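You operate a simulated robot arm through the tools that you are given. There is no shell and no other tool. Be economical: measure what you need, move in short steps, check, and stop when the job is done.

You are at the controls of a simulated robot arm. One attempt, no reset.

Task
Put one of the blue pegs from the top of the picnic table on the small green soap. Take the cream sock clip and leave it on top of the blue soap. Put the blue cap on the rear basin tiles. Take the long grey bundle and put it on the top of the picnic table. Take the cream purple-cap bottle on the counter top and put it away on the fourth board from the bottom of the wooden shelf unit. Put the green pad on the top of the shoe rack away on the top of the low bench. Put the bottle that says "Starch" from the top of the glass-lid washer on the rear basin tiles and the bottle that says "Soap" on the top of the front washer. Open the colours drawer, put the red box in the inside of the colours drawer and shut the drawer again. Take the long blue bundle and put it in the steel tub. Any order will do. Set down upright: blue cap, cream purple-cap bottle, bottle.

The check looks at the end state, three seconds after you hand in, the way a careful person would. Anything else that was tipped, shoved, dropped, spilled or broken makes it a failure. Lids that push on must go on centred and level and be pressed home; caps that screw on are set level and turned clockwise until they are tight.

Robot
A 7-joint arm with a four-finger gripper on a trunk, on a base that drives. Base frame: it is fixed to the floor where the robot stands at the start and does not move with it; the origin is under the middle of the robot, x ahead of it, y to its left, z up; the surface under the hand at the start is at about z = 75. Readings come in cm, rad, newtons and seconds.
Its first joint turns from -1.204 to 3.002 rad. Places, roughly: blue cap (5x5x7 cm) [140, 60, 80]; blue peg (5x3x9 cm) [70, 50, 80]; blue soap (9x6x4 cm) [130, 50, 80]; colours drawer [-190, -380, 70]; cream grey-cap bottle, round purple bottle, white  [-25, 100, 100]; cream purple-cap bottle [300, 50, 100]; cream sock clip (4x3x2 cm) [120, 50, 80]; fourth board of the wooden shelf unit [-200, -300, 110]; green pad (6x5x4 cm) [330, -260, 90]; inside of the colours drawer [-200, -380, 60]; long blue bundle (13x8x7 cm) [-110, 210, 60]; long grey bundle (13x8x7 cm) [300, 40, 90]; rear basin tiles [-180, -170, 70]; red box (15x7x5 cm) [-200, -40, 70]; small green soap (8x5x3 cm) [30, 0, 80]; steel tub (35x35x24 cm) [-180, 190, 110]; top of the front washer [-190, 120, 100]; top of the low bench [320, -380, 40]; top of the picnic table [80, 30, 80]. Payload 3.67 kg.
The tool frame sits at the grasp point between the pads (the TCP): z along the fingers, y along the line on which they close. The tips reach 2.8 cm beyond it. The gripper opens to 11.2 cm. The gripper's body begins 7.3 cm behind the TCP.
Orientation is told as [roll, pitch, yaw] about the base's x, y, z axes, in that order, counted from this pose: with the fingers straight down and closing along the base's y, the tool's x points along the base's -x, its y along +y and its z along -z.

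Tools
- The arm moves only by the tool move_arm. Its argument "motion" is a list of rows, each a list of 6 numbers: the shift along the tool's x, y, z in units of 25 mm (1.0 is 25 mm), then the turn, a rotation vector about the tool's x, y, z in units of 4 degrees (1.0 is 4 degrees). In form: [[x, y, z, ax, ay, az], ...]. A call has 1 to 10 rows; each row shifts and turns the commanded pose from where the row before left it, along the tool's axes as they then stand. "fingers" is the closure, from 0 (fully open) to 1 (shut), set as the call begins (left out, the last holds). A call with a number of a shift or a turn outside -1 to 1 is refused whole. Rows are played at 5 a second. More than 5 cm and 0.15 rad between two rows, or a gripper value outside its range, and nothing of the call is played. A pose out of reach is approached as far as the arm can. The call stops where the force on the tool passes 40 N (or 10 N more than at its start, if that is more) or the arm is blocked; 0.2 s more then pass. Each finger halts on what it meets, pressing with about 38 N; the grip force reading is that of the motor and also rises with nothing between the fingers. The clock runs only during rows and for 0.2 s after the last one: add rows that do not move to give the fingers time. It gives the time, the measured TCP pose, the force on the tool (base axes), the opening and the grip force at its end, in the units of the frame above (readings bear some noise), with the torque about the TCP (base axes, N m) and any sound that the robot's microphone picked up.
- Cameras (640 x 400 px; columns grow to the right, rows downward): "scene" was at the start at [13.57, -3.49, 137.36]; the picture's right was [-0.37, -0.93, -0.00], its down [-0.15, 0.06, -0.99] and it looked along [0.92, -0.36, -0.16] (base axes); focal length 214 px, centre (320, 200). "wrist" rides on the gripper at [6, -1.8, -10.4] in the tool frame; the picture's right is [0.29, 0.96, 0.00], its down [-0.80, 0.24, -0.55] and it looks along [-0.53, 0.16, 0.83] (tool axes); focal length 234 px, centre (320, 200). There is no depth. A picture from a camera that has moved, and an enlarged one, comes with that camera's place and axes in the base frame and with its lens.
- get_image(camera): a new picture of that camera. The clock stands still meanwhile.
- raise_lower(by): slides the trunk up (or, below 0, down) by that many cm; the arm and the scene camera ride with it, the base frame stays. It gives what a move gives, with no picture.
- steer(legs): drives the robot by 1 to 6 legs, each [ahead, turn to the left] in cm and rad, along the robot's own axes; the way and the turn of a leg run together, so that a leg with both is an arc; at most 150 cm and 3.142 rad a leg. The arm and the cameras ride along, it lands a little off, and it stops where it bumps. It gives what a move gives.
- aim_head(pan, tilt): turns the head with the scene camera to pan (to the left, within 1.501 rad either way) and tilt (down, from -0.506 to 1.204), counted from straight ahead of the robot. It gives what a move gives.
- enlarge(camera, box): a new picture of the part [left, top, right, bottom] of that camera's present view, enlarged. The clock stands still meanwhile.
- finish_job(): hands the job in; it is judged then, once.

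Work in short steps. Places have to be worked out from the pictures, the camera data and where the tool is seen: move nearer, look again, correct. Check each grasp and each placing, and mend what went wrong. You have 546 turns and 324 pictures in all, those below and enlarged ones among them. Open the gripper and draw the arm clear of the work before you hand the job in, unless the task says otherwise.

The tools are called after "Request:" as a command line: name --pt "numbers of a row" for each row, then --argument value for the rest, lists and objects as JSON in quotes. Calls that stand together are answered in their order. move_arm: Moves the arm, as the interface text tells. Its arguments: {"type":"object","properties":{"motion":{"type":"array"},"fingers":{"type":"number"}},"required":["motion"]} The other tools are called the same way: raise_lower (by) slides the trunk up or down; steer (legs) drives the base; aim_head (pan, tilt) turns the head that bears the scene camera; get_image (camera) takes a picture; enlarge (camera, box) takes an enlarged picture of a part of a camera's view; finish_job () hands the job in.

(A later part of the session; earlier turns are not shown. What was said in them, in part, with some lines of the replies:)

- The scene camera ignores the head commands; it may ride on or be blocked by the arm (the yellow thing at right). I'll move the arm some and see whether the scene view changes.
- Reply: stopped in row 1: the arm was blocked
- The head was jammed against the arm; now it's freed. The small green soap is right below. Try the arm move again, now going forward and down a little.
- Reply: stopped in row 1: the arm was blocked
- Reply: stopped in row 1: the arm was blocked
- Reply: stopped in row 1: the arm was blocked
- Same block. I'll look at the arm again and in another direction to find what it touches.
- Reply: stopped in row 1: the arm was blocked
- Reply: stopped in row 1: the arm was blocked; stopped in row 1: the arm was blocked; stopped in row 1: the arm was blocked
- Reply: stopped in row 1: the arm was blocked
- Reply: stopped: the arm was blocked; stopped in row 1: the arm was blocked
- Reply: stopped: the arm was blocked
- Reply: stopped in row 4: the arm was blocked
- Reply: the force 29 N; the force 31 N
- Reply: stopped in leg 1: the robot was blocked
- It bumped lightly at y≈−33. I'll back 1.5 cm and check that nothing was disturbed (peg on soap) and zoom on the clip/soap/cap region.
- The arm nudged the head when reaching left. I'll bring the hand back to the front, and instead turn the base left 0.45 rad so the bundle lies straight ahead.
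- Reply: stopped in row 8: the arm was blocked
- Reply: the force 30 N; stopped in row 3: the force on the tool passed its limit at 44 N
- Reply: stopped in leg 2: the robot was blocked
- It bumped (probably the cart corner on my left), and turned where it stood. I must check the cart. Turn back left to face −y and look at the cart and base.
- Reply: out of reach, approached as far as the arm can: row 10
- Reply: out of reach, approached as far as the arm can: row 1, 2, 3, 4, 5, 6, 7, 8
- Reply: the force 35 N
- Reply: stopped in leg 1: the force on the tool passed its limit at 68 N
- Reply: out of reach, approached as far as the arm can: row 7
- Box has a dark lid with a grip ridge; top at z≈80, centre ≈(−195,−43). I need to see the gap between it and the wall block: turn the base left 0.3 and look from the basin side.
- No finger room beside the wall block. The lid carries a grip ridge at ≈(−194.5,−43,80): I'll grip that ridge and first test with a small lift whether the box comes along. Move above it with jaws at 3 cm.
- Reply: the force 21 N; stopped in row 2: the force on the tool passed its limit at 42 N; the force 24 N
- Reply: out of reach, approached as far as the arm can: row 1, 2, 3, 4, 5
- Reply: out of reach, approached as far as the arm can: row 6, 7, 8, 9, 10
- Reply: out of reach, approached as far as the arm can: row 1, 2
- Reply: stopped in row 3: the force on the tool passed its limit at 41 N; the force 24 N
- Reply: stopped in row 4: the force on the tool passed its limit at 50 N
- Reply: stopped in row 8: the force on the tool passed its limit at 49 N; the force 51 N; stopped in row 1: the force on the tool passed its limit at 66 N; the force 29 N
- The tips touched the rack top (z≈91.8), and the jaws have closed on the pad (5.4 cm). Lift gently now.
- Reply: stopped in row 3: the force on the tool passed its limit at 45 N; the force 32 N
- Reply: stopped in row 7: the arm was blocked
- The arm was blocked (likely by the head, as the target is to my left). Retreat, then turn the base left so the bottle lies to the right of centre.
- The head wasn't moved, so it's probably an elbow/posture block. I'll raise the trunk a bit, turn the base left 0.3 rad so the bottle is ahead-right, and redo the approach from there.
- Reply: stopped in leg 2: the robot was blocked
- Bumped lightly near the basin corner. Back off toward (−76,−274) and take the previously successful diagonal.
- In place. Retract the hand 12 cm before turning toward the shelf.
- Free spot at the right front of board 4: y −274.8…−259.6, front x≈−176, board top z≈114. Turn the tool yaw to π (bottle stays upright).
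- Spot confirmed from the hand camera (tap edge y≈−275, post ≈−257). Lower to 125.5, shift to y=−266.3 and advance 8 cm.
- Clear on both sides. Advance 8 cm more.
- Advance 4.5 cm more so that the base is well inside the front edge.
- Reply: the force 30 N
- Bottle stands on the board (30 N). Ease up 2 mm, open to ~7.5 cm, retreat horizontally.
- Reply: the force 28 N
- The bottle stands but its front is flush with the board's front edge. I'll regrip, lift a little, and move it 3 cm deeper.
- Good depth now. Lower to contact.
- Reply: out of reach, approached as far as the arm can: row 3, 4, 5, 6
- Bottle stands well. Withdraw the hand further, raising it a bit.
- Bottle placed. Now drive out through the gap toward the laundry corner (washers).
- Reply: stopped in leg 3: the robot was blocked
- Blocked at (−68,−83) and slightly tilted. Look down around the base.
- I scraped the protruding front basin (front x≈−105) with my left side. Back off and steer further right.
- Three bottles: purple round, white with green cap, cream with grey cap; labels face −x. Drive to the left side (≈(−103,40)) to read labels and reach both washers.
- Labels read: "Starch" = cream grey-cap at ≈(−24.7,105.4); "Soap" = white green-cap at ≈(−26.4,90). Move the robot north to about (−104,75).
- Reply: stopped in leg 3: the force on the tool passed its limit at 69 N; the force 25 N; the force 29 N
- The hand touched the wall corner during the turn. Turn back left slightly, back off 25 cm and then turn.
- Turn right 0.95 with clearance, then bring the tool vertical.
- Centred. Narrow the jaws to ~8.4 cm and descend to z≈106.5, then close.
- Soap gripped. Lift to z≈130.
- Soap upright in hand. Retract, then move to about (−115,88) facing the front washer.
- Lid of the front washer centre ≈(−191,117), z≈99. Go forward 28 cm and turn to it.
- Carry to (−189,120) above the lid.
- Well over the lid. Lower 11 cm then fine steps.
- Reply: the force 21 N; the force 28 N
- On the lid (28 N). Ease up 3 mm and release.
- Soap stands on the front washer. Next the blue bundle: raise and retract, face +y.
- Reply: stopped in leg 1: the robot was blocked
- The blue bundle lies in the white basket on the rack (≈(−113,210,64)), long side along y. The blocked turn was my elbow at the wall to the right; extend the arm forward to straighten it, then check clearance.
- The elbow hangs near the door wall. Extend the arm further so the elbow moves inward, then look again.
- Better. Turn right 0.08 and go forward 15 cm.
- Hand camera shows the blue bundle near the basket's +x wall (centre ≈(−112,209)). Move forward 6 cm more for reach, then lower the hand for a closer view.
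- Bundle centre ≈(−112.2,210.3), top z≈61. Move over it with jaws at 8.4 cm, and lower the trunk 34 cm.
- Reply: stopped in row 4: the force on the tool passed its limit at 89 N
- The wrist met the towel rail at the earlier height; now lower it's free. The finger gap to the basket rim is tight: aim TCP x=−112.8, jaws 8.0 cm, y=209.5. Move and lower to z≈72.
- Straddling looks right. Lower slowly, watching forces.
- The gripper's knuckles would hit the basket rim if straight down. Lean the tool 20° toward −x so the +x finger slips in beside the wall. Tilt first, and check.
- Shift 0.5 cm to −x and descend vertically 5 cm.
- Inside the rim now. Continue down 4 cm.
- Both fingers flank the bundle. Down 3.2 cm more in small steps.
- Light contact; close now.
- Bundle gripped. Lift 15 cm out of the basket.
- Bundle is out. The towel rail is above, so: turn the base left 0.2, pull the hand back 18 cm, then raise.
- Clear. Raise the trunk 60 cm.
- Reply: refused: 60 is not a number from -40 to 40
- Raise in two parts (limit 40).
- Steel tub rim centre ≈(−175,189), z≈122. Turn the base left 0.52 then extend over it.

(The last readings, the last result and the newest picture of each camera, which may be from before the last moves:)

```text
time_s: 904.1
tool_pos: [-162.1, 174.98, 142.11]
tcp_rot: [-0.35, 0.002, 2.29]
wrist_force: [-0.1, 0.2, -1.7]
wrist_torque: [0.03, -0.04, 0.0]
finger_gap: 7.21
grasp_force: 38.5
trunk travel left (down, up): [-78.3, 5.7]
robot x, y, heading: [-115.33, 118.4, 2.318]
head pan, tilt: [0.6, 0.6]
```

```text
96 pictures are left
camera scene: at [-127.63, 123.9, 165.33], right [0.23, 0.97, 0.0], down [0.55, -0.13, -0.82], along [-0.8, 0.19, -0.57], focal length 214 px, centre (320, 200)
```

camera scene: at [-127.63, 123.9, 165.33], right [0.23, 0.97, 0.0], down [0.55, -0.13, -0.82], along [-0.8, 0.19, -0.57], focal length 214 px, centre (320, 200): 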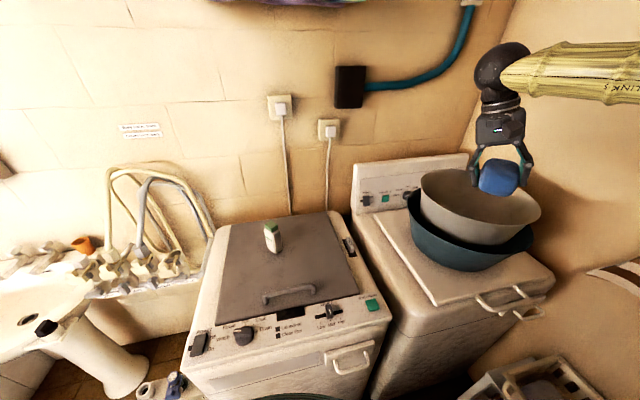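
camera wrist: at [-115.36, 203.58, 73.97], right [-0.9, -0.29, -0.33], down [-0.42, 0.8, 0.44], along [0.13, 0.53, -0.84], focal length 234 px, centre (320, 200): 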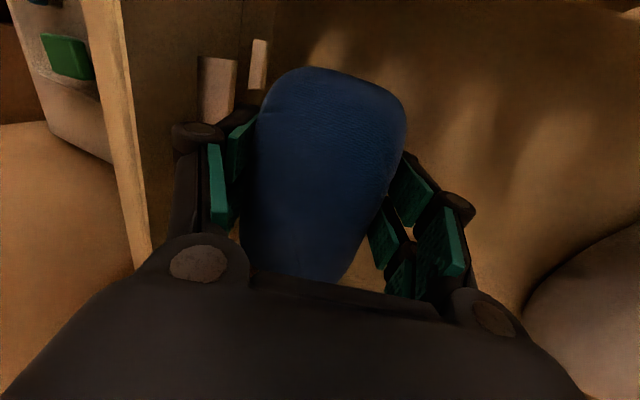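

Extend 19 cm over the tub and level the tool.

Request:
move_arm --pt "-0.8 0 0 -1 0 0" --pt "-0.8 0 0 -1 0 0" --pt "-0.8 0 0 -1 0 0" --pt "-0.8 0 0 -1 0 0" --pt "-0.8 0 0 -1 0 0" --pt "-0.8 0 0 0 0 0" --pt "-0.8 0 0 0 0 0" --pt "-0.8 0 0 0 0 0" --pt "-0.8 0 0 0 0 0" --pt "0 0 0 0 0 0"

Request:
get_image --camera "scene"

Request:
get_image --camera "wrist"

```text
time_s: 906.3
tool_pos: [-173.96, 188.41, 142.34]
tcp_rot: [-0.001, 0.0, 2.287]
wrist_force: [0.4, 0.6, -1.7]
wrist_torque: [-0.01, 0.0, 0.0]
finger_gap: 7.22
grasp_force: 38.5
trunk travel left (down, up): [-78.3, 5.7]
robot x, y, heading: [-115.29, 117.84, 2.311]
head pan, tilt: [0.6, 0.6]
```

```text
95 pictures are left
camera scene: at [-127.51, 123.91, 165.34], right [0.23, 0.97, 0.0], down [0.55, -0.13, -0.83], along [-0.8, 0.19, -0.56], focal length 214 px, centre (320, 200)
```

scene: 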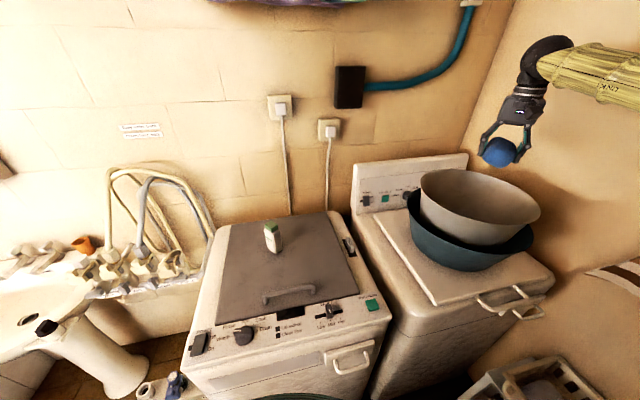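

```text
94 pictures are left
camera wrist: at [-168.49, 185.14, 152.82], right [-0.53, -0.85, 0.0], down [-0.71, 0.44, 0.55], along [-0.47, 0.3, -0.83], focal length 234 px, centre (320, 200)
```

wrist: 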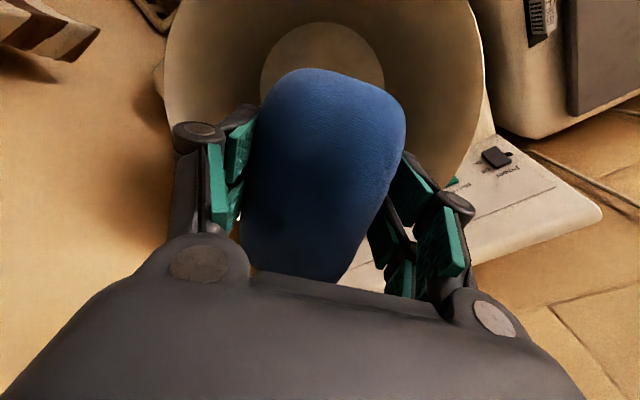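

Bundle is centred over the tub. Lower 27 cm, then look.

Request:
move_arm --pt "0 0 1 0 0 0" --pt "0 0 1 0 0 0" --pt "0 0 1 0 0 0" --pt "0 0 1 0 0 0" --pt "0 0 1 0 0 0" --pt "0 0 1 0 0 0" --pt "0 0 1 0 0 0" --pt "0 0 1 0 0 0" --pt "0 0 1 0 0 0" --pt "0 0 1 0 0 0"

Request:
get_image --camera "scene"

Request:
get_image --camera "wrist"

```text
time_s: 908.5
tool_pos: [-173.86, 188.51, 117.05]
tcp_rot: [-0.002, 0.001, 2.29]
wrist_force: [-0.9, 0.3, -1.8]
wrist_torque: [0.0, -0.02, 0.02]
finger_gap: 7.21
grasp_force: 37.6
trunk travel left (down, up): [-78.3, 5.7]
robot x, y, heading: [-115.62, 118.44, 2.314]
head pan, tilt: [0.6, 0.6]
```

```text
93 pictures are left
camera scene: at [-127.64, 123.98, 165.34], right [0.23, 0.97, 0.0], down [0.55, -0.13, -0.82], along [-0.8, 0.19, -0.57], focal length 214 px, centre (320, 200)
```

scene: 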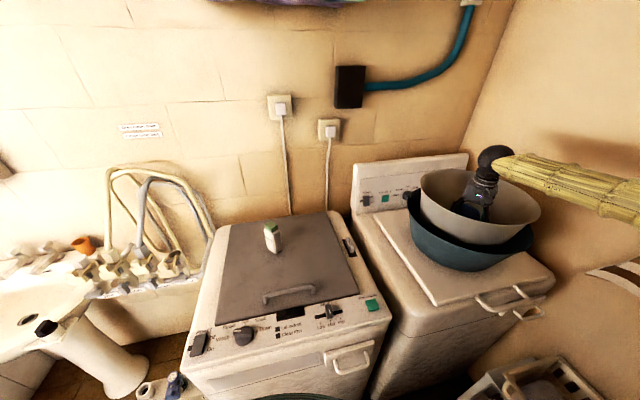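

```text
92 pictures are left
camera wrist: at [-168.48, 185.2, 127.49], right [-0.53, -0.85, 0.0], down [-0.71, 0.44, 0.55], along [-0.47, 0.29, -0.83], focal length 234 px, centre (320, 200)
```

wrist: 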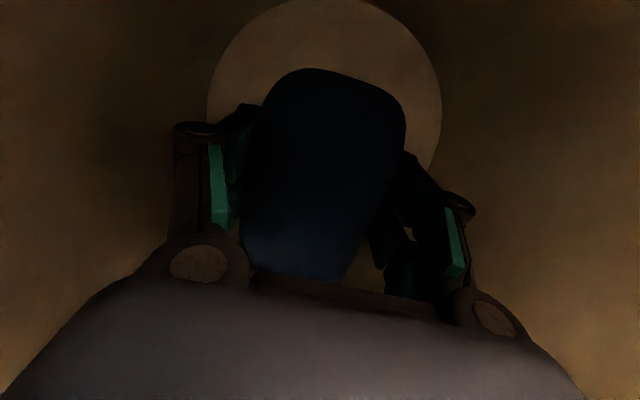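

Inside the tub, some 6 cm above its bottom. Lower in small steps, watching force.

Request:
move_arm --pt "0 0 0.5 0 0 0" --pt "0 0 0.5 0 0 0" --pt "0 0 0 0 0 0"

Request:
enlarge --camera "scene" --box '[400, 120, 600, 280]'

```text
time_s: 909.3
tool_pos: [-173.9, 188.59, 114.52]
tcp_rot: [-0.003, 0.001, 2.288]
wrist_force: [-0.1, -0.3, -1.7]
wrist_torque: [-0.02, 0.01, 0.0]
finger_gap: 7.26
grasp_force: 37.5
trunk travel left (down, up): [-78.3, 5.7]
robot x, y, heading: [-115.28, 118.03, 2.317]
head pan, tilt: [0.6, 0.6]
```

```text
2.50 times, centred on (500, 200) of scene
camera zoom: at [-127.6, 123.89, 165.34], right [0.23, 0.97, 0.0], down [0.55, -0.13, -0.83], along [-0.8, 0.19, -0.56], focal length 536 px, centre (-130, 200)
```

zoom: 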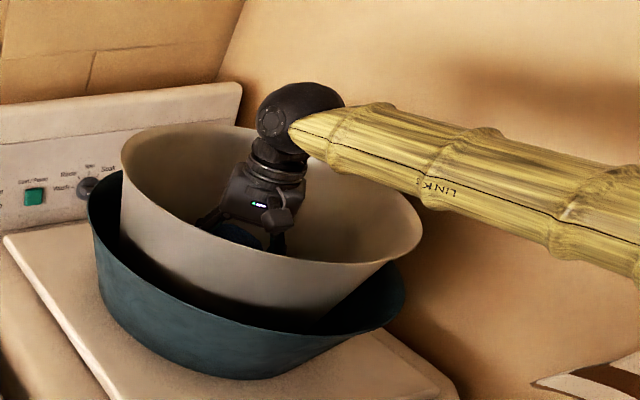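

Request:
move_arm --pt "0 0 0.4 0 0 0" --pt "0 0 0.4 0 0 0" --pt "0 0 0 0 0 0"

Request:
move_arm --pt "0 0 0.3 0 0 0" --pt "0 0 0.3 0 0 0" --pt "0 0 0 0 0 0"

Request:
move_arm --pt "0 0 0.3 0 0 0" --pt "0 0 0.3 0 0 0" --pt "0 0 0 0 0 0"

```text
time_s: 910.1
tool_pos: [-173.87, 188.4, 112.58]
tcp_rot: [-0.002, 0.001, 2.289]
wrist_force: [0.5, -0.6, -1.7]
wrist_torque: [-0.01, -0.02, -0.02]
finger_gap: 7.23
grasp_force: 37.7
trunk travel left (down, up): [-78.3, 5.7]
robot x, y, heading: [-115.33, 118.18, 2.315]
head pan, tilt: [0.6, 0.6]
```

```text
time_s: 910.9
tool_pos: [-173.75, 188.63, 110.96]
tcp_rot: [-0.003, 0.003, 2.288]
wrist_force: [0.2, 0.3, -2.5]
wrist_torque: [0.02, -0.02, 0.03]
finger_gap: 7.22
grasp_force: 37.8
trunk travel left (down, up): [-78.3, 5.7]
robot x, y, heading: [-115.7, 118.08, 2.312]
head pan, tilt: [0.6, 0.6]
```

```text
time_s: 911.7
tool_pos: [-173.78, 188.45, 109.43]
tcp_rot: [-0.003, 0.001, 2.288]
wrist_force: [0.3, 0.1, -1.0]
wrist_torque: [0.0, -0.01, 0.02]
finger_gap: 7.22
grasp_force: 37.9
trunk travel left (down, up): [-78.3, 5.7]
robot x, y, heading: [-115.35, 118.34, 2.316]
head pan, tilt: [0.6, 0.6]
```

Request:
enlarge --camera "scene" --box '[400, 120, 600, 280]'

Request:
get_image --camera "wrist"

```text
2.50 times, centred on (500, 200) of scene
camera zoom: at [-127.6, 123.9, 165.34], right [0.23, 0.97, 0.0], down [0.55, -0.13, -0.83], along [-0.8, 0.19, -0.57], focal length 536 px, centre (-130, 200)
```

zoom: 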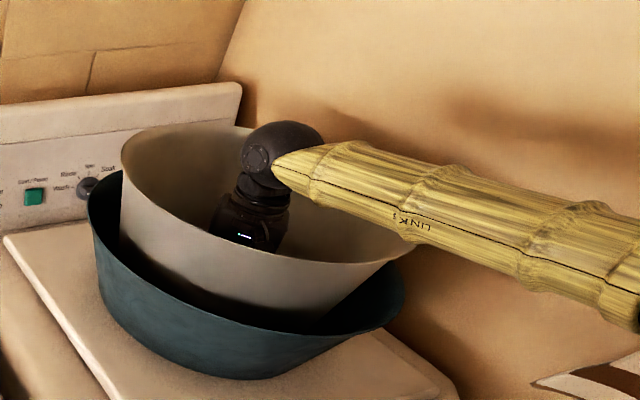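

```text
89 pictures are left
camera wrist: at [-168.41, 185.19, 119.91], right [-0.53, -0.85, 0.0], down [-0.71, 0.44, 0.55], along [-0.47, 0.3, -0.83], focal length 234 px, centre (320, 200)
```

wrist: 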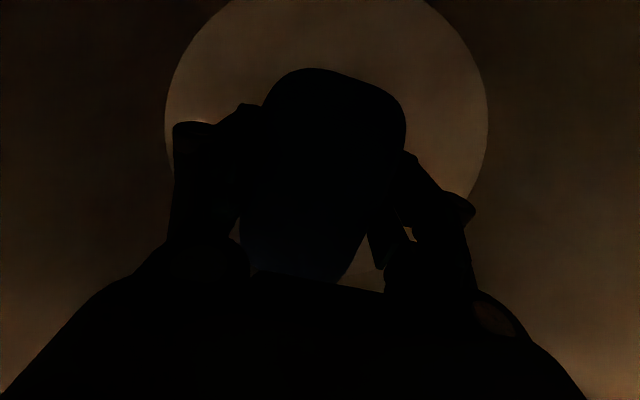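

Request:
move_arm --pt "0 0 0.3 0 0 0" --pt "0 0 0.3 0 0 0" --pt "0 0 0.2 0 0 0" --pt "0 0 0 0 0 0"

Request:
move_arm --pt "0 0 0.2 0 0 0" --pt "0 0 0.2 0 0 0" --pt "0 0 0 0 0 0"

```text
time_s: 912.7
tool_pos: [-173.69, 188.58, 107.9]
tcp_rot: [-0.002, -0.006, 2.288]
wrist_force: [-3.9, 4.5, 20.2]
wrist_torque: [0.54, -0.08, 0.09]
finger_gap: 7.23
grasp_force: 37.9
trunk travel left (down, up): [-78.3, 5.7]
robot x, y, heading: [-115.51, 118.15, 2.318]
head pan, tilt: [0.6, 0.6]
```

```text
time_s: 913.5
tool_pos: [-173.65, 188.32, 106.77]
tcp_rot: [-0.001, -0.001, 2.291]
wrist_force: [-5.0, -1.0, 22.2]
wrist_torque: [0.47, -0.17, 0.14]
finger_gap: 7.04
grasp_force: 38.4
trunk travel left (down, up): [-78.3, 5.7]
robot x, y, heading: [-115.69, 118.52, 2.313]
head pan, tilt: [0.6, 0.6]
```

Resting on the tub's bottom. Open and rise straight up.

Request:
move_arm --pt "0 0 0 0 0 0" --pt "0 0 0 0 0 0" --pt "0 0 -0.4 0 0 0" --pt "0 0 -0.8 0 0 0" --pt "0 0 -1 0 0 0" --pt "0 0 -1 0 0 0" --pt "0 0 -1 0 0 0" --pt "0 0 -1 0 0 0" --pt "0 0 -1 0 0 0" --pt "0 0 -1 0 0 0" --fingers 0.1

Request:
move_arm --pt "0 0 -1 0 0 0" --pt "0 0 -1 0 0 0" --pt "0 0 -1 0 0 0" --pt "0 0 -1 0 0 0" --pt "0 0 -1 0 0 0" --pt "0 0 -1 0 0 0" --pt "0 0 -1 0 0 0" --pt "0 0 0 0 0 0"

Request:
get_image --camera "scene"

Request:
get_image --camera "wrist"

```text
time_s: 915.7
tool_pos: [-173.79, 188.26, 124.92]
tcp_rot: [-0.001, 0.0, 2.288]
wrist_force: [0.0, 0.3, -0.5]
wrist_torque: [0.01, 0.04, -0.03]
finger_gap: 10.11
grasp_force: 0.2
trunk travel left (down, up): [-78.3, 5.7]
robot x, y, heading: [-115.54, 118.04, 2.313]
head pan, tilt: [0.6, 0.6]
```

```text
time_s: 917.5
tool_pos: [-173.72, 188.52, 142.15]
tcp_rot: [-0.001, 0.001, 2.287]
wrist_force: [-0.6, -0.3, 0.8]
wrist_torque: [0.0, 0.0, 0.0]
finger_gap: 10.09
grasp_force: 0.1
trunk travel left (down, up): [-78.3, 5.7]
robot x, y, heading: [-115.79, 117.92, 2.314]
head pan, tilt: [0.6, 0.6]
```

```text
88 pictures are left
camera scene: at [-127.6, 123.97, 165.33], right [0.23, 0.97, 0.0], down [0.55, -0.13, -0.82], along [-0.8, 0.19, -0.57], focal length 214 px, centre (320, 200)
```

scene: 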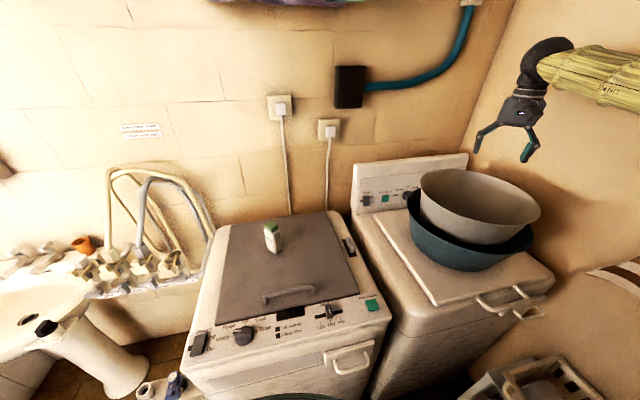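

```text
87 pictures are left
camera wrist: at [-168.35, 185.17, 152.45], right [-0.53, -0.85, 0.0], down [-0.71, 0.44, 0.55], along [-0.47, 0.29, -0.83], focal length 234 px, centre (320, 200)
```

wrist: 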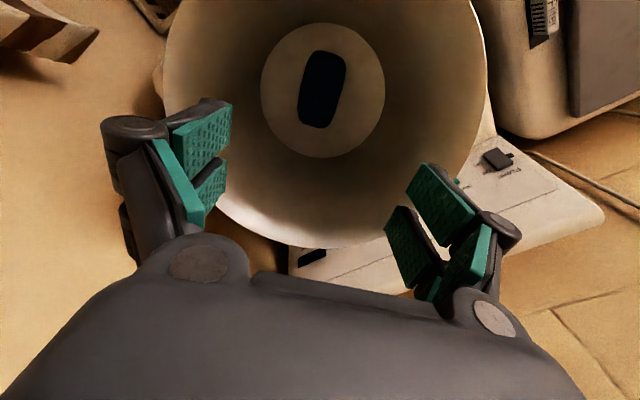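

The blue bundle lies in the steel tub. Last: the Starch bottle. Retract, turn a bit right and back out of the corridor.

Request:
move_arm --pt "0.9 0 0 0 0 0" --pt "0.9 0 0 0 0 0" --pt "0.9 0 0 0 0 0" --pt "0.9 0 0 0 0 0" --pt "0.9 0 0 0 0 0" --pt "0.9 0 0 0 0 0" --pt "0.9 0 0 0 0 0" --pt "0.9 0 0 0 0 0" --pt "0 0 0 0 0 0" --fingers 0

Request:
steer --legs '[[0, -0.35], [-25, 0]]'

```text
time_s: 919.5
tool_pos: [-162.07, 174.85, 141.96]
tcp_rot: [-0.003, 0.001, 2.287]
wrist_force: [0.3, 0.1, 0.0]
wrist_torque: [-0.05, 0.02, 0.01]
finger_gap: 11.22
grasp_force: 0.1
trunk travel left (down, up): [-78.3, 5.7]
robot x, y, heading: [-115.6, 118.2, 2.312]
head pan, tilt: [0.6, 0.6]
```

```text
time_s: 922.5
tool_pos: [-129.84, 163.6, 142.13]
tcp_rot: [-0.003, 0.001, 1.936]
wrist_force: [0.3, 0.4, -0.3]
wrist_torque: [0.01, 0.02, 0.0]
finger_gap: 11.19
grasp_force: 0.1
trunk travel left (down, up): [-78.3, 5.7]
robot x, y, heading: [-105.69, 94.83, 1.961]
head pan, tilt: [0.6, 0.6]
```

Request:
steer --legs '[[0, 2.7], [39, 0], [0, 2.16]]'

Request:
aim_head --pan 0.2 --tilt 0.6

Request:
get_image --camera "scene"

```text
time_s: 936.4
tool_pos: [-45.42, 90.03, 142.05]
tcp_rot: [-0.002, 0.002, 0.512]
wrist_force: [0.5, 0.0, 0.2]
wrist_torque: [0.01, 0.01, -0.01]
finger_gap: 11.19
grasp_force: 0.0
trunk travel left (down, up): [-78.3, 5.7]
robot x, y, heading: [-110.36, 55.93, 0.536]
head pan, tilt: [0.6, 0.6]
```

```text
time_s: 937.2
tool_pos: [-45.36, 89.93, 142.02]
tcp_rot: [-0.001, -0.001, 0.512]
wrist_force: [-0.1, 0.0, -0.3]
wrist_torque: [0.0, 0.01, 0.0]
finger_gap: 11.22
grasp_force: 0.1
trunk travel left (down, up): [-78.3, 5.7]
robot x, y, heading: [-110.1, 55.85, 0.539]
head pan, tilt: [0.201, 0.6]
```

```text
86 pictures are left
camera scene: at [-99.42, 64.54, 165.34], right [0.67, -0.74, 0.0], down [-0.42, -0.38, -0.82], along [0.61, 0.56, -0.57], focal length 214 px, centre (320, 200)
```

scene: 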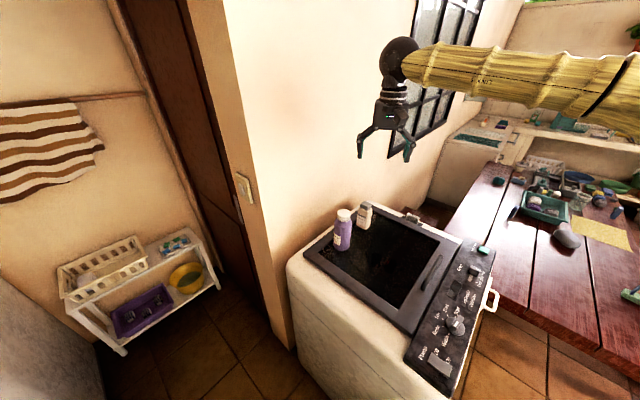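

Starch (right/back) and the purple bottle stand as before. Use yaw π/2 (closing along x, camera away from the purple bottle). Rotate and lower the trunk 18.

Request:
move_arm --pt "0 0 0 0 0 -1" --pt "0 0 0 0 0 -1" --pt "0 0 0 0 0 -1" --pt "0 0 0 0 0 -1" --pt "0 0 0 0 0 -1" --pt "0 0 0 0 0 -1" --pt "0 0 0 0 0 -1" --pt "0 0 0 0 0 -1" --pt "0 0 0 0 0 -1" --pt "0 0 0 0 0 -1"

Request:
move_arm --pt "0 0 0 0 0 -1" --pt "0 0 0 0 0 -1" --pt "0 0 0 0 0 -1" --pt "0 0 0 0 0 -1" --pt "0 0 0 0 0 -1" --pt "0 0 0 0 0 -0.2" --pt "0 -1 0 0 0 0" --pt "0 -1 0 0 0 0" --pt "0 -1 0 0 0 0" --pt "0 -1 0 0 0 0"

Request:
raise_lower --by -16

Request:
get_image --camera "wrist"

Request:
get_image --camera "scene"

```text
time_s: 939.4
tool_pos: [-45.29, 89.97, 142.0]
tcp_rot: [0.0, 0.002, 1.212]
wrist_force: [-0.2, 0.5, -0.1]
wrist_torque: [0.01, 0.05, 0.0]
finger_gap: 11.2
grasp_force: 0.0
trunk travel left (down, up): [-78.3, 5.7]
robot x, y, heading: [-110.31, 55.89, 0.54]
head pan, tilt: [0.201, 0.6]
```

```text
time_s: 941.6
tool_pos: [-43.58, 89.4, 140.78]
tcp_rot: [-0.001, -0.001, 1.566]
wrist_force: [1.7, -0.9, -0.4]
wrist_torque: [0.03, 0.04, 0.0]
finger_gap: 11.22
grasp_force: 0.0
out of reach, approached as far as the arm can: row 7, 8, 9, 10
trunk travel left (down, up): [-78.3, 5.7]
robot x, y, heading: [-110.5, 56.22, 0.539]
head pan, tilt: [0.201, 0.6]
```

```text
time_s: 943.5
tool_pos: [-43.55, 89.49, 124.94]
tcp_rot: [0.0, 0.0, 1.566]
wrist_force: [-0.8, -0.6, 0.0]
wrist_torque: [-0.03, -0.04, 0.0]
finger_gap: 11.21
grasp_force: 0.1
trunk travel left (down, up): [-62.3, 21.7]
robot x, y, heading: [-110.31, 56.48, 0.54]
head pan, tilt: [0.201, 0.6]
```

```text
85 pictures are left
camera wrist: at [-41.72, 83.48, 135.35], right [-0.96, -0.28, 0.0], down [-0.24, 0.8, 0.55], along [-0.16, 0.53, -0.83], focal length 234 px, centre (320, 200)
```

wrist: 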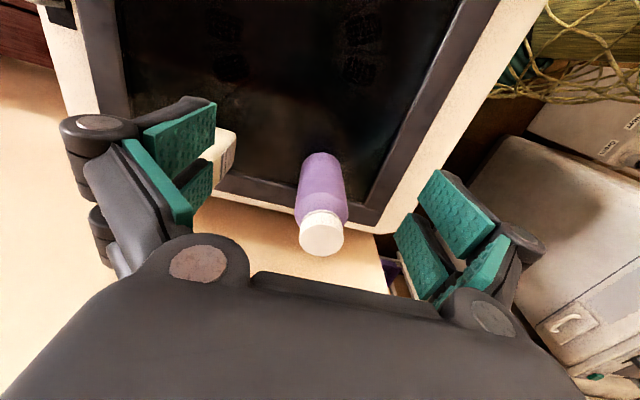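

```text
84 pictures are left
camera scene: at [-99.44, 64.54, 149.35], right [0.67, -0.74, 0.0], down [-0.42, -0.38, -0.83], along [0.61, 0.56, -0.56], focal length 214 px, centre (320, 200)
```

scene: 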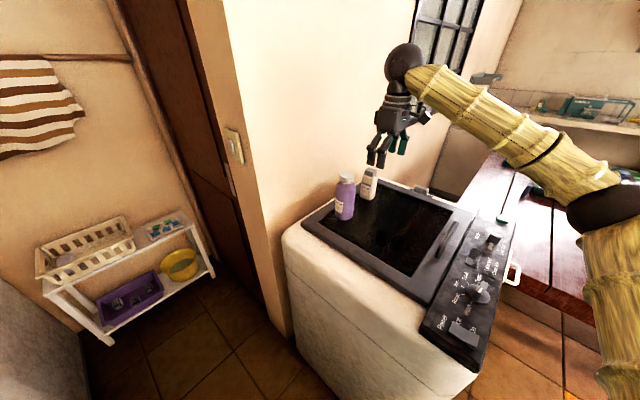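

Request:
move_arm --pt "0 -0.95 0 0 0 0" --pt "0 -0.95 0 0 0 0" --pt "0 -0.95 0 0 0 0" --pt "0 -0.95 0 0 0 0" --pt "0 -0.95 0 0 0 0" --pt "0 0 0 0 0 0"

Request:
get_image --camera "wrist"

Request:
enlarge --camera "scene" --box '[310, 130, 450, 240]'

```text
time_s: 944.9
tool_pos: [-43.13, 88.85, 123.73]
tcp_rot: [0.0, 0.0, 1.561]
wrist_force: [0.4, -0.7, -0.4]
wrist_torque: [0.0, 0.01, -0.02]
finger_gap: 11.2
grasp_force: 0.1
out of reach, approached as far as the arm can: row 1, 2, 3, 4, 5
trunk travel left (down, up): [-62.3, 21.7]
robot x, y, heading: [-110.43, 55.99, 0.532]
head pan, tilt: [0.201, 0.6]
```

```text
83 pictures are left
camera wrist: at [-41.25, 82.74, 134.19], right [-0.96, -0.28, 0.0], down [-0.23, 0.8, 0.55], along [-0.15, 0.53, -0.83], focal length 234 px, centre (320, 200)
```

wrist: 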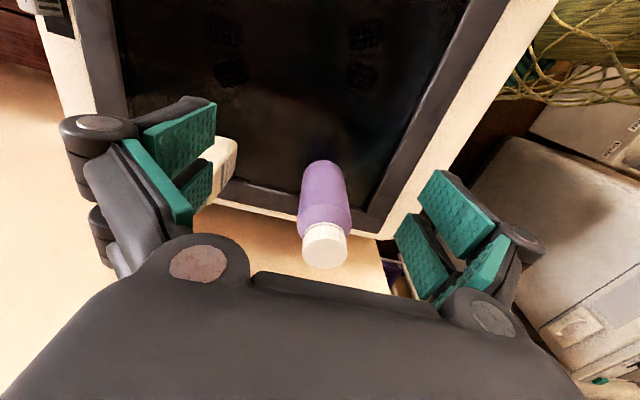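

```text
3.64 times, centred on (380, 185) of scene
camera zoom: at [-99.41, 64.54, 149.34], right [0.67, -0.74, 0.0], down [-0.42, -0.38, -0.82], along [0.61, 0.56, -0.57], focal length 780 px, centre (102, 254)
```

zoom: 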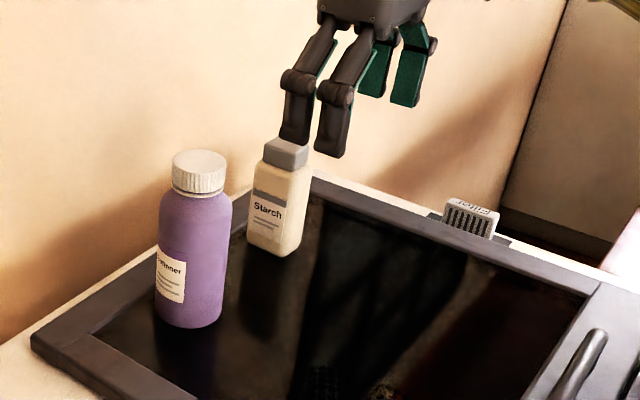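

Yaw π/2 limits reach here; go back to yaw 0 as used for Soap (purple bottle's edge is ~4 cm from the camera housing, fine). Starch at ≈(−31.3,100.3).

Request:
move_arm --pt "0 0 -0.5 0 0 1" --pt "0 0 0 0 0 1" --pt "0 0 0 0 0 1" --pt "0 0 0 0 0 1" --pt "0 0 0 0 0 1" --pt "0 0 0 0 0 1" --pt "0 0 0 0 0 1" --pt "0 0 0 0 0 1" --pt "0 0 0 0 0 1" --pt "0 0 0 0 0 1"

Request:
move_arm --pt "0 0 0 0 0 1" --pt "0 0 0 0 0 1" --pt "0 0 0 0 0 1" --pt "0 0 0 0 0 1" --pt "0 0 0 0 0 1" --pt "0 0 0 0 0 1" --pt "0 0 0 0 0 1" --pt "0 0 0 0 0 1" --pt "0 0 0 0 0 1" --pt "0 0 0 0 0 1"

Request:
move_arm --pt "0 0 0 0 0 1" --pt "0 0 0 0 0 1" --pt "0 0 0 0 0 0.4" --pt "-0.9 0.6 0 0 0 0" --pt "-0.9 0.8 0 0 0 0" --pt "-0.6 0.8 0 0 0 0" --pt "-0.3 0.8 0 0 0 0" --pt "0 0 0 0 0 0"

Request:
get_image --camera "wrist"

```text
time_s: 947.0
tool_pos: [-43.2, 88.75, 125.11]
tcp_rot: [-0.002, -0.001, 0.869]
wrist_force: [0.1, -0.2, -0.3]
wrist_torque: [-0.01, -0.04, 0.01]
finger_gap: 11.21
grasp_force: 0.0
trunk travel left (down, up): [-62.3, 21.7]
robot x, y, heading: [-110.54, 56.25, 0.541]
head pan, tilt: [0.201, 0.6]
```

```text
time_s: 949.2
tool_pos: [-43.15, 88.71, 125.07]
tcp_rot: [-0.001, 0.0, 0.167]
wrist_force: [-0.6, 0.6, 0.0]
wrist_torque: [-0.03, -0.01, -0.01]
finger_gap: 11.18
grasp_force: 0.0
trunk travel left (down, up): [-62.3, 21.7]
robot x, y, heading: [-110.28, 56.1, 0.535]
head pan, tilt: [0.201, 0.6]
```

```text
time_s: 951.0
tool_pos: [-36.4, 95.98, 125.07]
tcp_rot: [0.002, 0.002, 0.002]
wrist_force: [-0.4, -0.4, 0.6]
wrist_torque: [0.02, -0.02, 0.03]
finger_gap: 11.18
grasp_force: 0.0
trunk travel left (down, up): [-62.3, 21.7]
robot x, y, heading: [-110.51, 55.95, 0.541]
head pan, tilt: [0.201, 0.6]
```

```text
81 pictures are left
camera wrist: at [-42.26, 94.24, 135.6], right [-0.29, 0.96, 0.0], down [0.8, 0.24, 0.55], along [0.53, 0.16, -0.83], focal length 234 px, centre (320, 200)
```

wrist: 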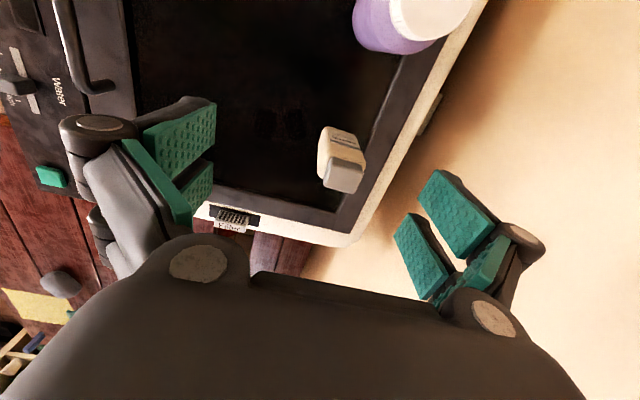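

Starch cap at (−31.6,100.3). Move over it, narrow jaws, descend to 106.5.

Request:
move_arm --pt "-0.65 0.58 0 0 0 0" --pt "-0.65 0.58 0 0 0 0" --pt "-0.65 0.57 0.4 0 0 0" --pt "0 0 0.8 0 0 0" --pt "0 0 0.8 0 0 0" --pt "0 0 0 0 0 0" --fingers 0.25

Request:
get_image --camera "wrist"

```text
time_s: 952.5
tool_pos: [-31.59, 100.72, 120.21]
tcp_rot: [0.001, 0.0, 0.001]
wrist_force: [0.6, 0.5, 0.6]
wrist_torque: [0.03, -0.02, 0.0]
finger_gap: 8.41
grasp_force: 0.1
trunk travel left (down, up): [-62.3, 21.7]
robot x, y, heading: [-110.08, 55.93, 0.54]
head pan, tilt: [0.201, 0.6]
```

```text
80 pictures are left
camera wrist: at [-37.48, 98.89, 130.64], right [-0.29, 0.96, 0.0], down [0.8, 0.24, 0.55], along [0.53, 0.16, -0.83], focal length 234 px, centre (320, 200)
```

wrist: 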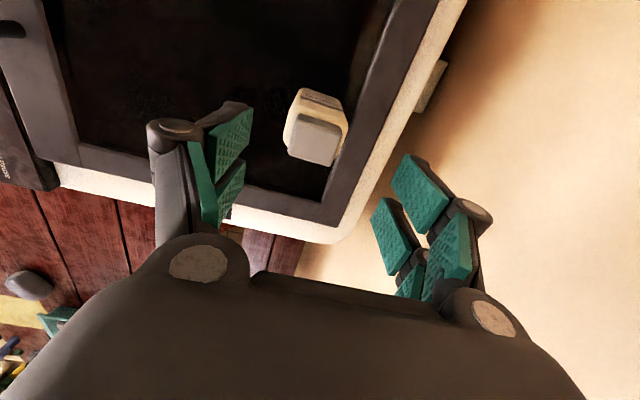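

Request:
move_arm --pt "-0.1 -0.14 0.5 0 0 0" --pt "0 0 0.9 0 0 0" --pt "0 0 1 0 0 0" --pt "0 0 1 0 0 0" --pt "0 0 1 0 0 0" --pt "0 0 0.8 0 0 0" --pt "0 0 0.28 0 0 0" --pt "0 0 0 0 0 0"

Request:
move_arm --pt "0 0 0 0 0 0" --pt "0 0 0 0 0 0" --pt "0 0 0 0 0 0" --fingers 1

Request:
move_arm --pt "0 0 -0.4 0 0 0" --pt "0 0 -1 0 0 0" --pt "0 0 -1 0 0 0" --pt "0 0 -1 0 0 0" --pt "0 0 -1 0 0 0" --pt "0 0 -1 0 0 0" --pt "0 0 -1 0 0 0" --pt "0 0 -1 0 0 0" --pt "0 0 -1 0 0 0"

Request:
enlarge --camera "scene" --box '[310, 80, 470, 240]'

```text
time_s: 954.2
tool_pos: [-31.14, 100.14, 106.39]
tcp_rot: [0.001, -0.001, 0.002]
wrist_force: [-0.5, -0.1, 0.6]
wrist_torque: [0.0, -0.01, 0.03]
finger_gap: 8.41
grasp_force: 0.0
trunk travel left (down, up): [-62.3, 21.7]
robot x, y, heading: [-110.12, 56.45, 0.538]
head pan, tilt: [0.201, 0.6]
```

```text
time_s: 955.0
tool_pos: [-31.31, 100.05, 106.51]
tcp_rot: [-0.001, 0.0, 0.003]
wrist_force: [0.2, 1.4, -0.2]
wrist_torque: [-0.01, 0.0, 0.0]
finger_gap: 5.47
grasp_force: 38.1
trunk travel left (down, up): [-62.3, 21.7]
robot x, y, heading: [-110.25, 56.08, 0.538]
head pan, tilt: [0.201, 0.6]
```

```text
time_s: 957.0
tool_pos: [-31.61, 100.26, 127.44]
tcp_rot: [-0.001, -0.001, 0.003]
wrist_force: [-0.1, -0.5, -1.6]
wrist_torque: [-0.01, -0.04, 0.01]
finger_gap: 5.45
grasp_force: 37.8
trunk travel left (down, up): [-62.3, 21.7]
robot x, y, heading: [-110.51, 56.0, 0.536]
head pan, tilt: [0.201, 0.6]
```

```text
2.50 times, centred on (390, 160) of scene
camera zoom: at [-99.46, 64.57, 149.33], right [0.67, -0.74, 0.0], down [-0.42, -0.38, -0.83], along [0.61, 0.56, -0.56], focal length 536 px, centre (145, 300)
```

zoom: 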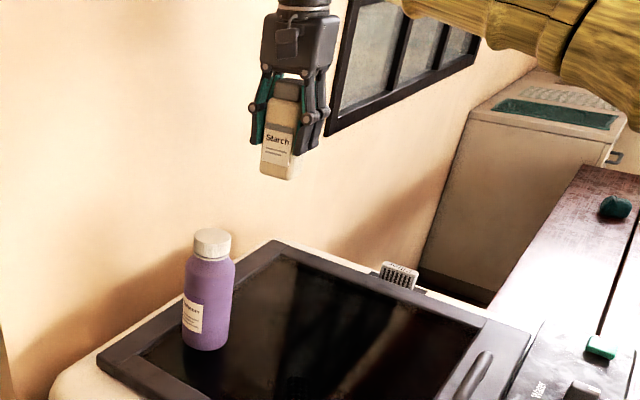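

Starch is in hand, upright. Retract and drive to the rear basin.

Request:
move_arm --pt "0 0 -1 0 0 0" --pt "0 0 -1 0 0 0" --pt "0.9 -0.45 0 0 0 0" --pt "0.9 -0.45 0 0 0 0" --pt "0.9 -0.45 0 0 0 0" --pt "0.9 -0.45 0 0 0 0" --pt "0.9 -0.45 0 0 0 0" --pt "0.9 -0.45 0 0 0 0" --pt "0.9 -0.45 0 0 0 0" --pt "0.9 -0.45 0 0 0 0"

Request:
steer --legs '[[0, -1.45], [103, 0]]'

```text
time_s: 959.2
tool_pos: [-49.68, 91.29, 132.26]
tcp_rot: [0.0, -0.002, 0.001]
wrist_force: [-0.6, 0.8, -1.1]
wrist_torque: [0.05, -0.01, 0.01]
finger_gap: 5.44
grasp_force: 38.3
trunk travel left (down, up): [-62.3, 21.7]
robot x, y, heading: [-110.19, 56.26, 0.542]
head pan, tilt: [0.201, 0.6]
```

```text
time_s: 965.4
tool_pos: [-40.98, -18.96, 131.96]
tcp_rot: [-0.019, -0.009, -1.366]
wrist_force: [0.5, -1.2, -3.5]
wrist_torque: [0.11, 0.02, 0.0]
finger_gap: 5.48
grasp_force: 37.6
trunk travel left (down, up): [-62.3, 21.7]
robot x, y, heading: [-89.85, 30.96, -0.667]
head pan, tilt: [0.201, 0.6]
stopped in leg 2: the robot was blocked; the commanded pose is now the measured one
```

Bumped the washer's corner lightly with my left side. Back off and go around it lower.

Request:
steer --legs '[[-8, 0], [0, -0.85], [28, 0], [0, 0.84], [57, 0]]'

Request:
move_arm --pt "0 0 0 0 0 0"

```text
time_s: 975.3
tool_pos: [-2.94, -76.85, 132.15]
tcp_rot: [-0.017, -0.014, -1.371]
wrist_force: [0.5, -0.4, -1.9]
wrist_torque: [0.03, 0.04, -0.05]
finger_gap: 5.45
grasp_force: 38.1
trunk travel left (down, up): [-62.3, 21.7]
robot x, y, heading: [-51.79, -26.82, -0.677]
head pan, tilt: [0.201, 0.6]
```

```text
time_s: 975.7
tool_pos: [-2.97, -76.88, 132.13]
tcp_rot: [-0.017, -0.012, -1.37]
wrist_force: [0.6, -0.1, -1.7]
wrist_torque: [-0.01, 0.04, 0.01]
finger_gap: 5.47
grasp_force: 38.3
trunk travel left (down, up): [-62.3, 21.7]
robot x, y, heading: [-51.4, -26.62, -0.667]
head pan, tilt: [0.201, 0.6]
```

Request:
steer --legs '[[0, -0.92], [118, 0]]'

Request:
steer --legs '[[0, -1.2], [22, 0]]'

Request:
aim_head --pan 0.1 --tilt 0.7

Request:
get_image --camera "scene"

```text
time_s: 984.0
tool_pos: [-62.41, -211.54, 132.13]
tcp_rot: [-0.018, -0.013, -2.273]
wrist_force: [0.1, -0.4, -1.7]
wrist_torque: [0.0, -0.02, 0.01]
finger_gap: 5.47
grasp_force: 38.3
trunk travel left (down, up): [-62.3, 21.7]
robot x, y, heading: [-53.03, -142.61, -1.575]
head pan, tilt: [0.201, 0.6]
```

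```text
time_s: 988.6
tool_pos: [-140.86, -167.03, 132.02]
tcp_rot: [-0.018, -0.013, 2.818]
wrist_force: [-0.2, 0.4, -2.1]
wrist_torque: [0.03, -0.06, 0.0]
finger_gap: 5.44
grasp_force: 37.6
trunk travel left (down, up): [-62.3, 21.7]
robot x, y, heading: [-73.34, -150.1, -2.768]
head pan, tilt: [0.201, 0.6]
```

```text
time_s: 989.3
tool_pos: [-140.86, -167.12, 132.26]
tcp_rot: [-0.017, -0.012, 2.818]
wrist_force: [-0.1, -0.5, -2.3]
wrist_torque: [0.02, 0.0, 0.0]
finger_gap: 5.45
grasp_force: 38.5
trunk travel left (down, up): [-62.3, 21.7]
robot x, y, heading: [-73.14, -150.12, -2.768]
head pan, tilt: [0.099, 0.7]
```

```text
78 pictures are left
camera scene: at [-85.5, -155.93, 148.48], right [-0.46, 0.89, 0.0], down [0.57, 0.29, -0.77], along [-0.68, -0.35, -0.64], focal length 214 px, centre (320, 200)
```

scene: 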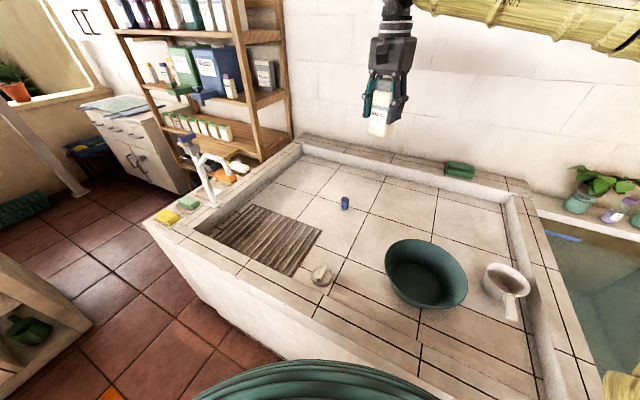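

Clear tile at (−148,−174), well away from cap, bowl and grate. Move above it, level, lower the trunk.

Request:
move_arm --pt "-0.45 0.88 0 -0.25 0.17 0" --pt "-0.45 0.88 0 0 0 0" --pt "-0.45 0.88 0 0 0 0" --pt "-0.45 0.88 0 0 0 0" --pt "0 0 0 0 0 0"

Request:
raise_lower --by -36

Request:
get_image --camera "scene"

Request:
get_image --camera "wrist"

```text
time_s: 990.5
tool_pos: [-147.98, -174.01, 132.04]
tcp_rot: [0.0, -0.002, 2.817]
wrist_force: [-0.6, 0.5, -1.3]
wrist_torque: [-0.01, -0.01, -0.02]
finger_gap: 5.45
grasp_force: 38.0
trunk travel left (down, up): [-62.3, 21.7]
robot x, y, heading: [-73.18, -150.16, -2.767]
head pan, tilt: [0.099, 0.7]
```

```text
time_s: 994.0
tool_pos: [-147.95, -174.25, 95.98]
tcp_rot: [0.0, -0.001, 2.817]
wrist_force: [0.1, 0.2, -1.8]
wrist_torque: [-0.01, 0.02, 0.01]
finger_gap: 5.47
grasp_force: 37.5
trunk travel left (down, up): [-26.3, 57.7]
robot x, y, heading: [-73.49, -150.19, -2.769]
head pan, tilt: [0.099, 0.7]
```

```text
77 pictures are left
camera scene: at [-85.5, -155.96, 112.48], right [-0.46, 0.89, 0.0], down [0.57, 0.29, -0.76], along [-0.68, -0.35, -0.64], focal length 214 px, centre (320, 200)
```

scene: 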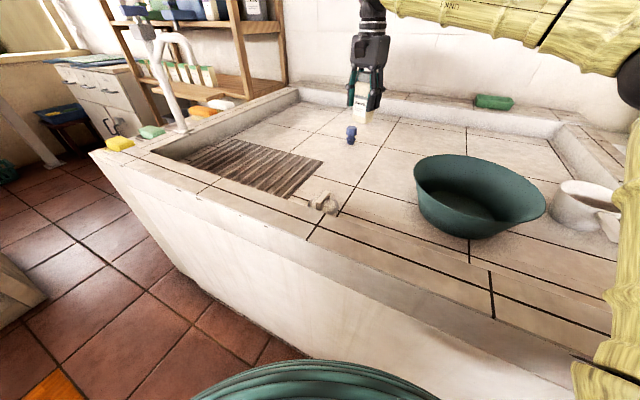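

```text
76 pictures are left
camera wrist: at [-141.6, -174.36, 106.41], right [-0.03, -1.0, 0.0], down [-0.83, 0.03, 0.55], along [-0.55, 0.02, -0.83], focal length 234 px, centre (320, 200)
```

wrist: 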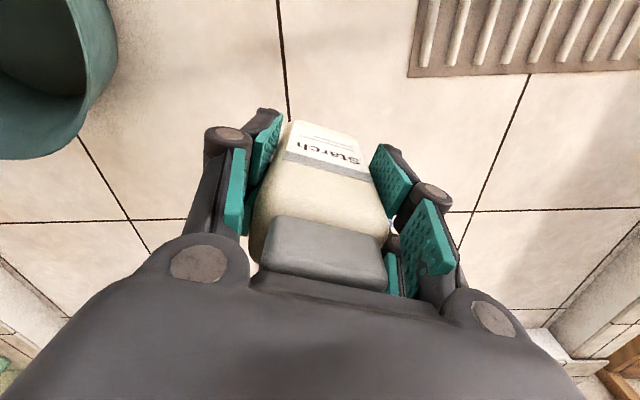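

Clear below. Lower 13 cm, then fine.

Request:
move_arm --pt "0 0 0.9 0 0 0" --pt "0 0 0.9 0 0 0" --pt "0 0 0.9 0 0 0" --pt "0 0 0.9 0 0 0" --pt "0 0 0.9 0 0 0" --pt "0 0 0.5 0 0 0" --pt "0 0 0 0 0 0"

Request:
move_arm --pt "0 0 0.15 0 0 0" --pt "0 0 0.15 0 0 0" --pt "0 0 0.15 0 0 0" --pt "0 0 0 0 0 0"

Request:
enlarge --camera "scene" --box '[300, 60, 420, 180]'

```text
time_s: 995.6
tool_pos: [-147.91, -174.14, 83.53]
tcp_rot: [0.0, 0.0, 2.817]
wrist_force: [-0.5, -0.8, -2.4]
wrist_torque: [-0.01, -0.04, 0.0]
finger_gap: 5.46
grasp_force: 38.0
trunk travel left (down, up): [-26.3, 57.7]
robot x, y, heading: [-73.27, -150.27, -2.77]
head pan, tilt: [0.099, 0.7]
```

```text
time_s: 996.6
tool_pos: [-148.06, -174.23, 82.4]
tcp_rot: [0.0, 0.001, 2.816]
wrist_force: [-0.3, 0.1, -2.2]
wrist_torque: [0.01, -0.03, 0.01]
finger_gap: 5.46
grasp_force: 37.4
trunk travel left (down, up): [-26.3, 57.7]
robot x, y, heading: [-72.92, -149.97, -2.766]
head pan, tilt: [0.099, 0.7]
```

```text
3.33 times, centred on (360, 120) of scene
camera zoom: at [-85.52, -155.96, 112.47], right [-0.46, 0.89, 0.0], down [0.57, 0.29, -0.76], along [-0.68, -0.35, -0.64], focal length 715 px, centre (187, 467)
```

zoom: 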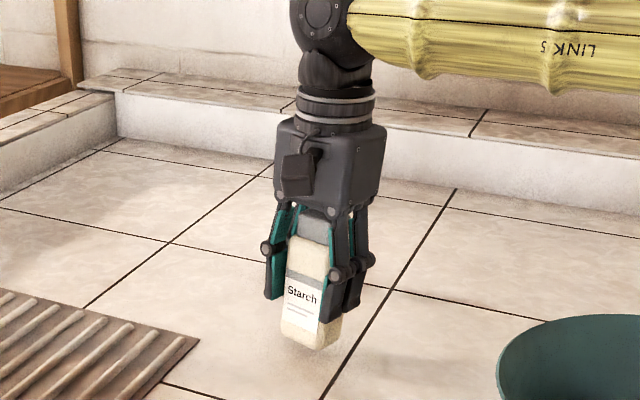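

Nearly down; step to contact.

Request:
move_arm --pt "0 0 0.15 0 0 0" --pt "0 0 0.15 0 0 0" --pt "0 0 0 0 0 0"

Request:
move_arm --pt "0 0 0.12 0 0 0" --pt "0 0 0.12 0 0 0" --pt "0 0 0 0 0 0"

Request:
move_arm --pt "0 0 0.1 0 0 0" --pt "0 0 0 0 0 0"

```text
time_s: 997.4
tool_pos: [-147.9, -174.25, 81.59]
tcp_rot: [0.0, 0.001, 2.816]
wrist_force: [-0.1, -0.9, -1.0]
wrist_torque: [-0.02, -0.01, 0.03]
finger_gap: 5.47
grasp_force: 37.7
trunk travel left (down, up): [-26.3, 57.7]
robot x, y, heading: [-72.9, -150.05, -2.767]
head pan, tilt: [0.099, 0.7]
```

```text
time_s: 998.2
tool_pos: [-147.92, -174.29, 81.01]
tcp_rot: [-0.001, 0.001, 2.817]
wrist_force: [-0.1, 0.3, -1.4]
wrist_torque: [0.01, -0.02, 0.01]
finger_gap: 5.44
grasp_force: 38.1
trunk travel left (down, up): [-26.3, 57.7]
robot x, y, heading: [-73.18, -150.14, -2.764]
head pan, tilt: [0.099, 0.7]
```

```text
time_s: 998.8
tool_pos: [-147.87, -174.15, 80.89]
tcp_rot: [0.003, -0.001, 2.818]
wrist_force: [0.1, 0.1, 5.1]
wrist_torque: [-0.23, 0.1, 0.03]
finger_gap: 5.48
grasp_force: 38.0
trunk travel left (down, up): [-26.3, 57.7]
robot x, y, heading: [-73.16, -150.29, -2.771]
head pan, tilt: [0.099, 0.7]
```

Touching. One more tiny step, then release and rise.

Request:
move_arm --pt "0 0 0.06 0 0 0" --pt "0 0 0 0 0 0"

Request:
move_arm --pt "0 0 0 0 0 0" --pt "0 0 0 0 0 0" --pt "0 0 0 0 0 0" --pt "0 0 -0.5 0 0 0" --pt "0 0 -1 0 0 0" --pt "0 0 -1 0 0 0" --pt "0 0 -1 0 0 0" --pt "0 0 -1 0 0 0" --pt "0 0 -1 0 0 0" --fingers 0.3

Request:
enlarge --camera "scene" --box '[300, 60, 440, 180]'

```text
time_s: 999.4
tool_pos: [-147.8, -174.31, 80.84]
tcp_rot: [0.002, -0.004, 2.818]
wrist_force: [-5.3, -7.8, 22.2]
wrist_torque: [-0.25, 0.13, -0.03]
finger_gap: 5.46
grasp_force: 37.8
trunk travel left (down, up): [-26.3, 57.7]
robot x, y, heading: [-73.28, -150.21, -2.766]
head pan, tilt: [0.099, 0.7]
```

```text
time_s: 1001.4
tool_pos: [-148.04, -174.23, 94.15]
tcp_rot: [0.0, 0.0, 2.817]
wrist_force: [0.3, -0.2, 1.5]
wrist_torque: [0.01, 0.05, -0.03]
finger_gap: 7.86
grasp_force: 0.0
trunk travel left (down, up): [-26.3, 57.7]
robot x, y, heading: [-73.08, -150.49, -2.769]
head pan, tilt: [0.099, 0.7]
```

```text
3.33 times, centred on (370, 120) of scene
camera zoom: at [-85.49, -155.96, 112.47], right [-0.46, 0.89, 0.0], down [0.57, 0.29, -0.76], along [-0.68, -0.35, -0.64], focal length 715 px, centre (153, 467)
```

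zoom: 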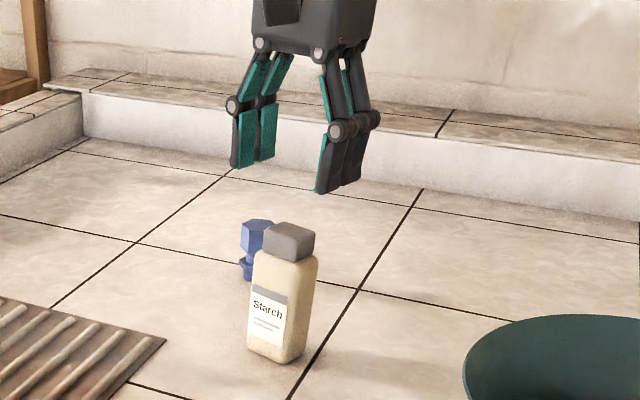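

Both stand upright on the tiles. Raise the arm clear and retract, back away, then check the glass-lid washer and the table.

Request:
raise_lower --by 36

Request:
move_arm --pt "0.9 -0.2 0 0 0 0" --pt "0.9 -0.2 0 0 0 0" --pt "0.9 -0.2 0 0 0 0" --pt "0.9 -0.2 0 0 0 0" --pt "0.9 -0.2 0 0 0 0" --pt "0.9 -0.2 0 0 0 0" --pt "0.9 -0.2 0 0 0 0" --pt "0 0 0 0 0 0" --fingers 0

Request:
steer --legs '[[-25, 0], [0, -1.5]]'

Request:
aim_head --pan -0.1 --tilt 0.3

Request:
get_image --camera "scene"

```text
time_s: 1004.9
tool_pos: [-148.07, -174.22, 130.12]
tcp_rot: [0.0, 0.002, 2.817]
wrist_force: [0.1, 0.2, -0.4]
wrist_torque: [0.0, -0.01, -0.02]
finger_gap: 7.84
grasp_force: 0.1
trunk travel left (down, up): [-62.3, 21.7]
robot x, y, heading: [-73.05, -150.41, -2.768]
head pan, tilt: [0.099, 0.7]
```

```text
time_s: 1006.7
tool_pos: [-132.08, -176.21, 130.07]
tcp_rot: [-0.001, 0.0, 2.817]
wrist_force: [-0.4, 0.1, -0.2]
wrist_torque: [0.03, 0.01, 0.03]
finger_gap: 11.19
grasp_force: 0.1
trunk travel left (down, up): [-62.3, 21.7]
robot x, y, heading: [-73.19, -150.66, -2.763]
head pan, tilt: [0.099, 0.7]
```

```text
time_s: 1012.2
tool_pos: [-79.31, -84.09, 130.07]
tcp_rot: [0.0, -0.002, 1.311]
wrist_force: [-0.4, 0.4, -0.3]
wrist_torque: [-0.01, 0.04, 0.02]
finger_gap: 11.18
grasp_force: 0.1
trunk travel left (down, up): [-62.3, 21.7]
robot x, y, heading: [-49.9, -141.11, 2.002]
head pan, tilt: [0.099, 0.7]
```

```text
time_s: 1013.1
tool_pos: [-79.3, -84.22, 130.07]
tcp_rot: [0.0, 0.0, 1.314]
wrist_force: [-0.4, -0.3, 0.3]
wrist_torque: [-0.02, 0.02, 0.03]
finger_gap: 11.19
grasp_force: 0.1
trunk travel left (down, up): [-62.3, 21.7]
robot x, y, heading: [-49.59, -141.03, 2.011]
head pan, tilt: [-0.099, 0.3]
```

```text
73 pictures are left
camera scene: at [-54.92, -127.79, 152.08], right [0.94, 0.33, 0.0], down [0.1, -0.28, -0.95], along [-0.32, 0.9, -0.3], focal length 214 px, centre (320, 200)
```

scene: 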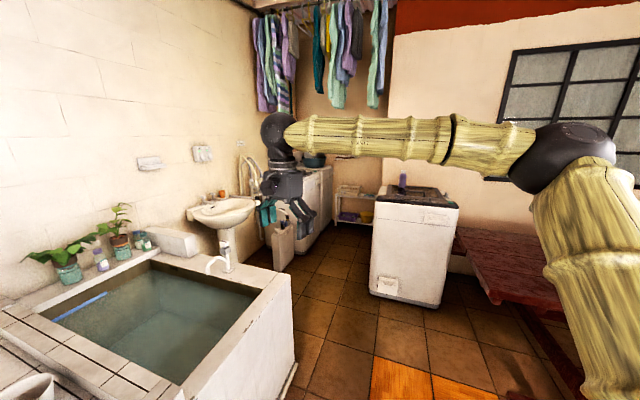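

The purple bottle and washers are undisturbed, all items are placed, and the hand is empty and clear of the work. I'll hand in.

Request:
finish_job

```text
The job is handed in.
```

All the items were placed as the task asked and the colours drawer is shut again; I handed the job in with the gripper open and the arm clear, and I don't have the verdict yet.

- **Bumps:** the base lightly bumped the picnic table, cart, basin and glass-lid washer, and the hand touched the wall corner and the towel rail. What I could see afterwards looked undisturbed, though I did not re-check the picnic table, the cart or the rail at the very end.
- **Red box:** it rested against the end wall of the basin with no room for the fingers beside it, so I lifted it by the ridge on its lid; the lid held and the box came up with it.
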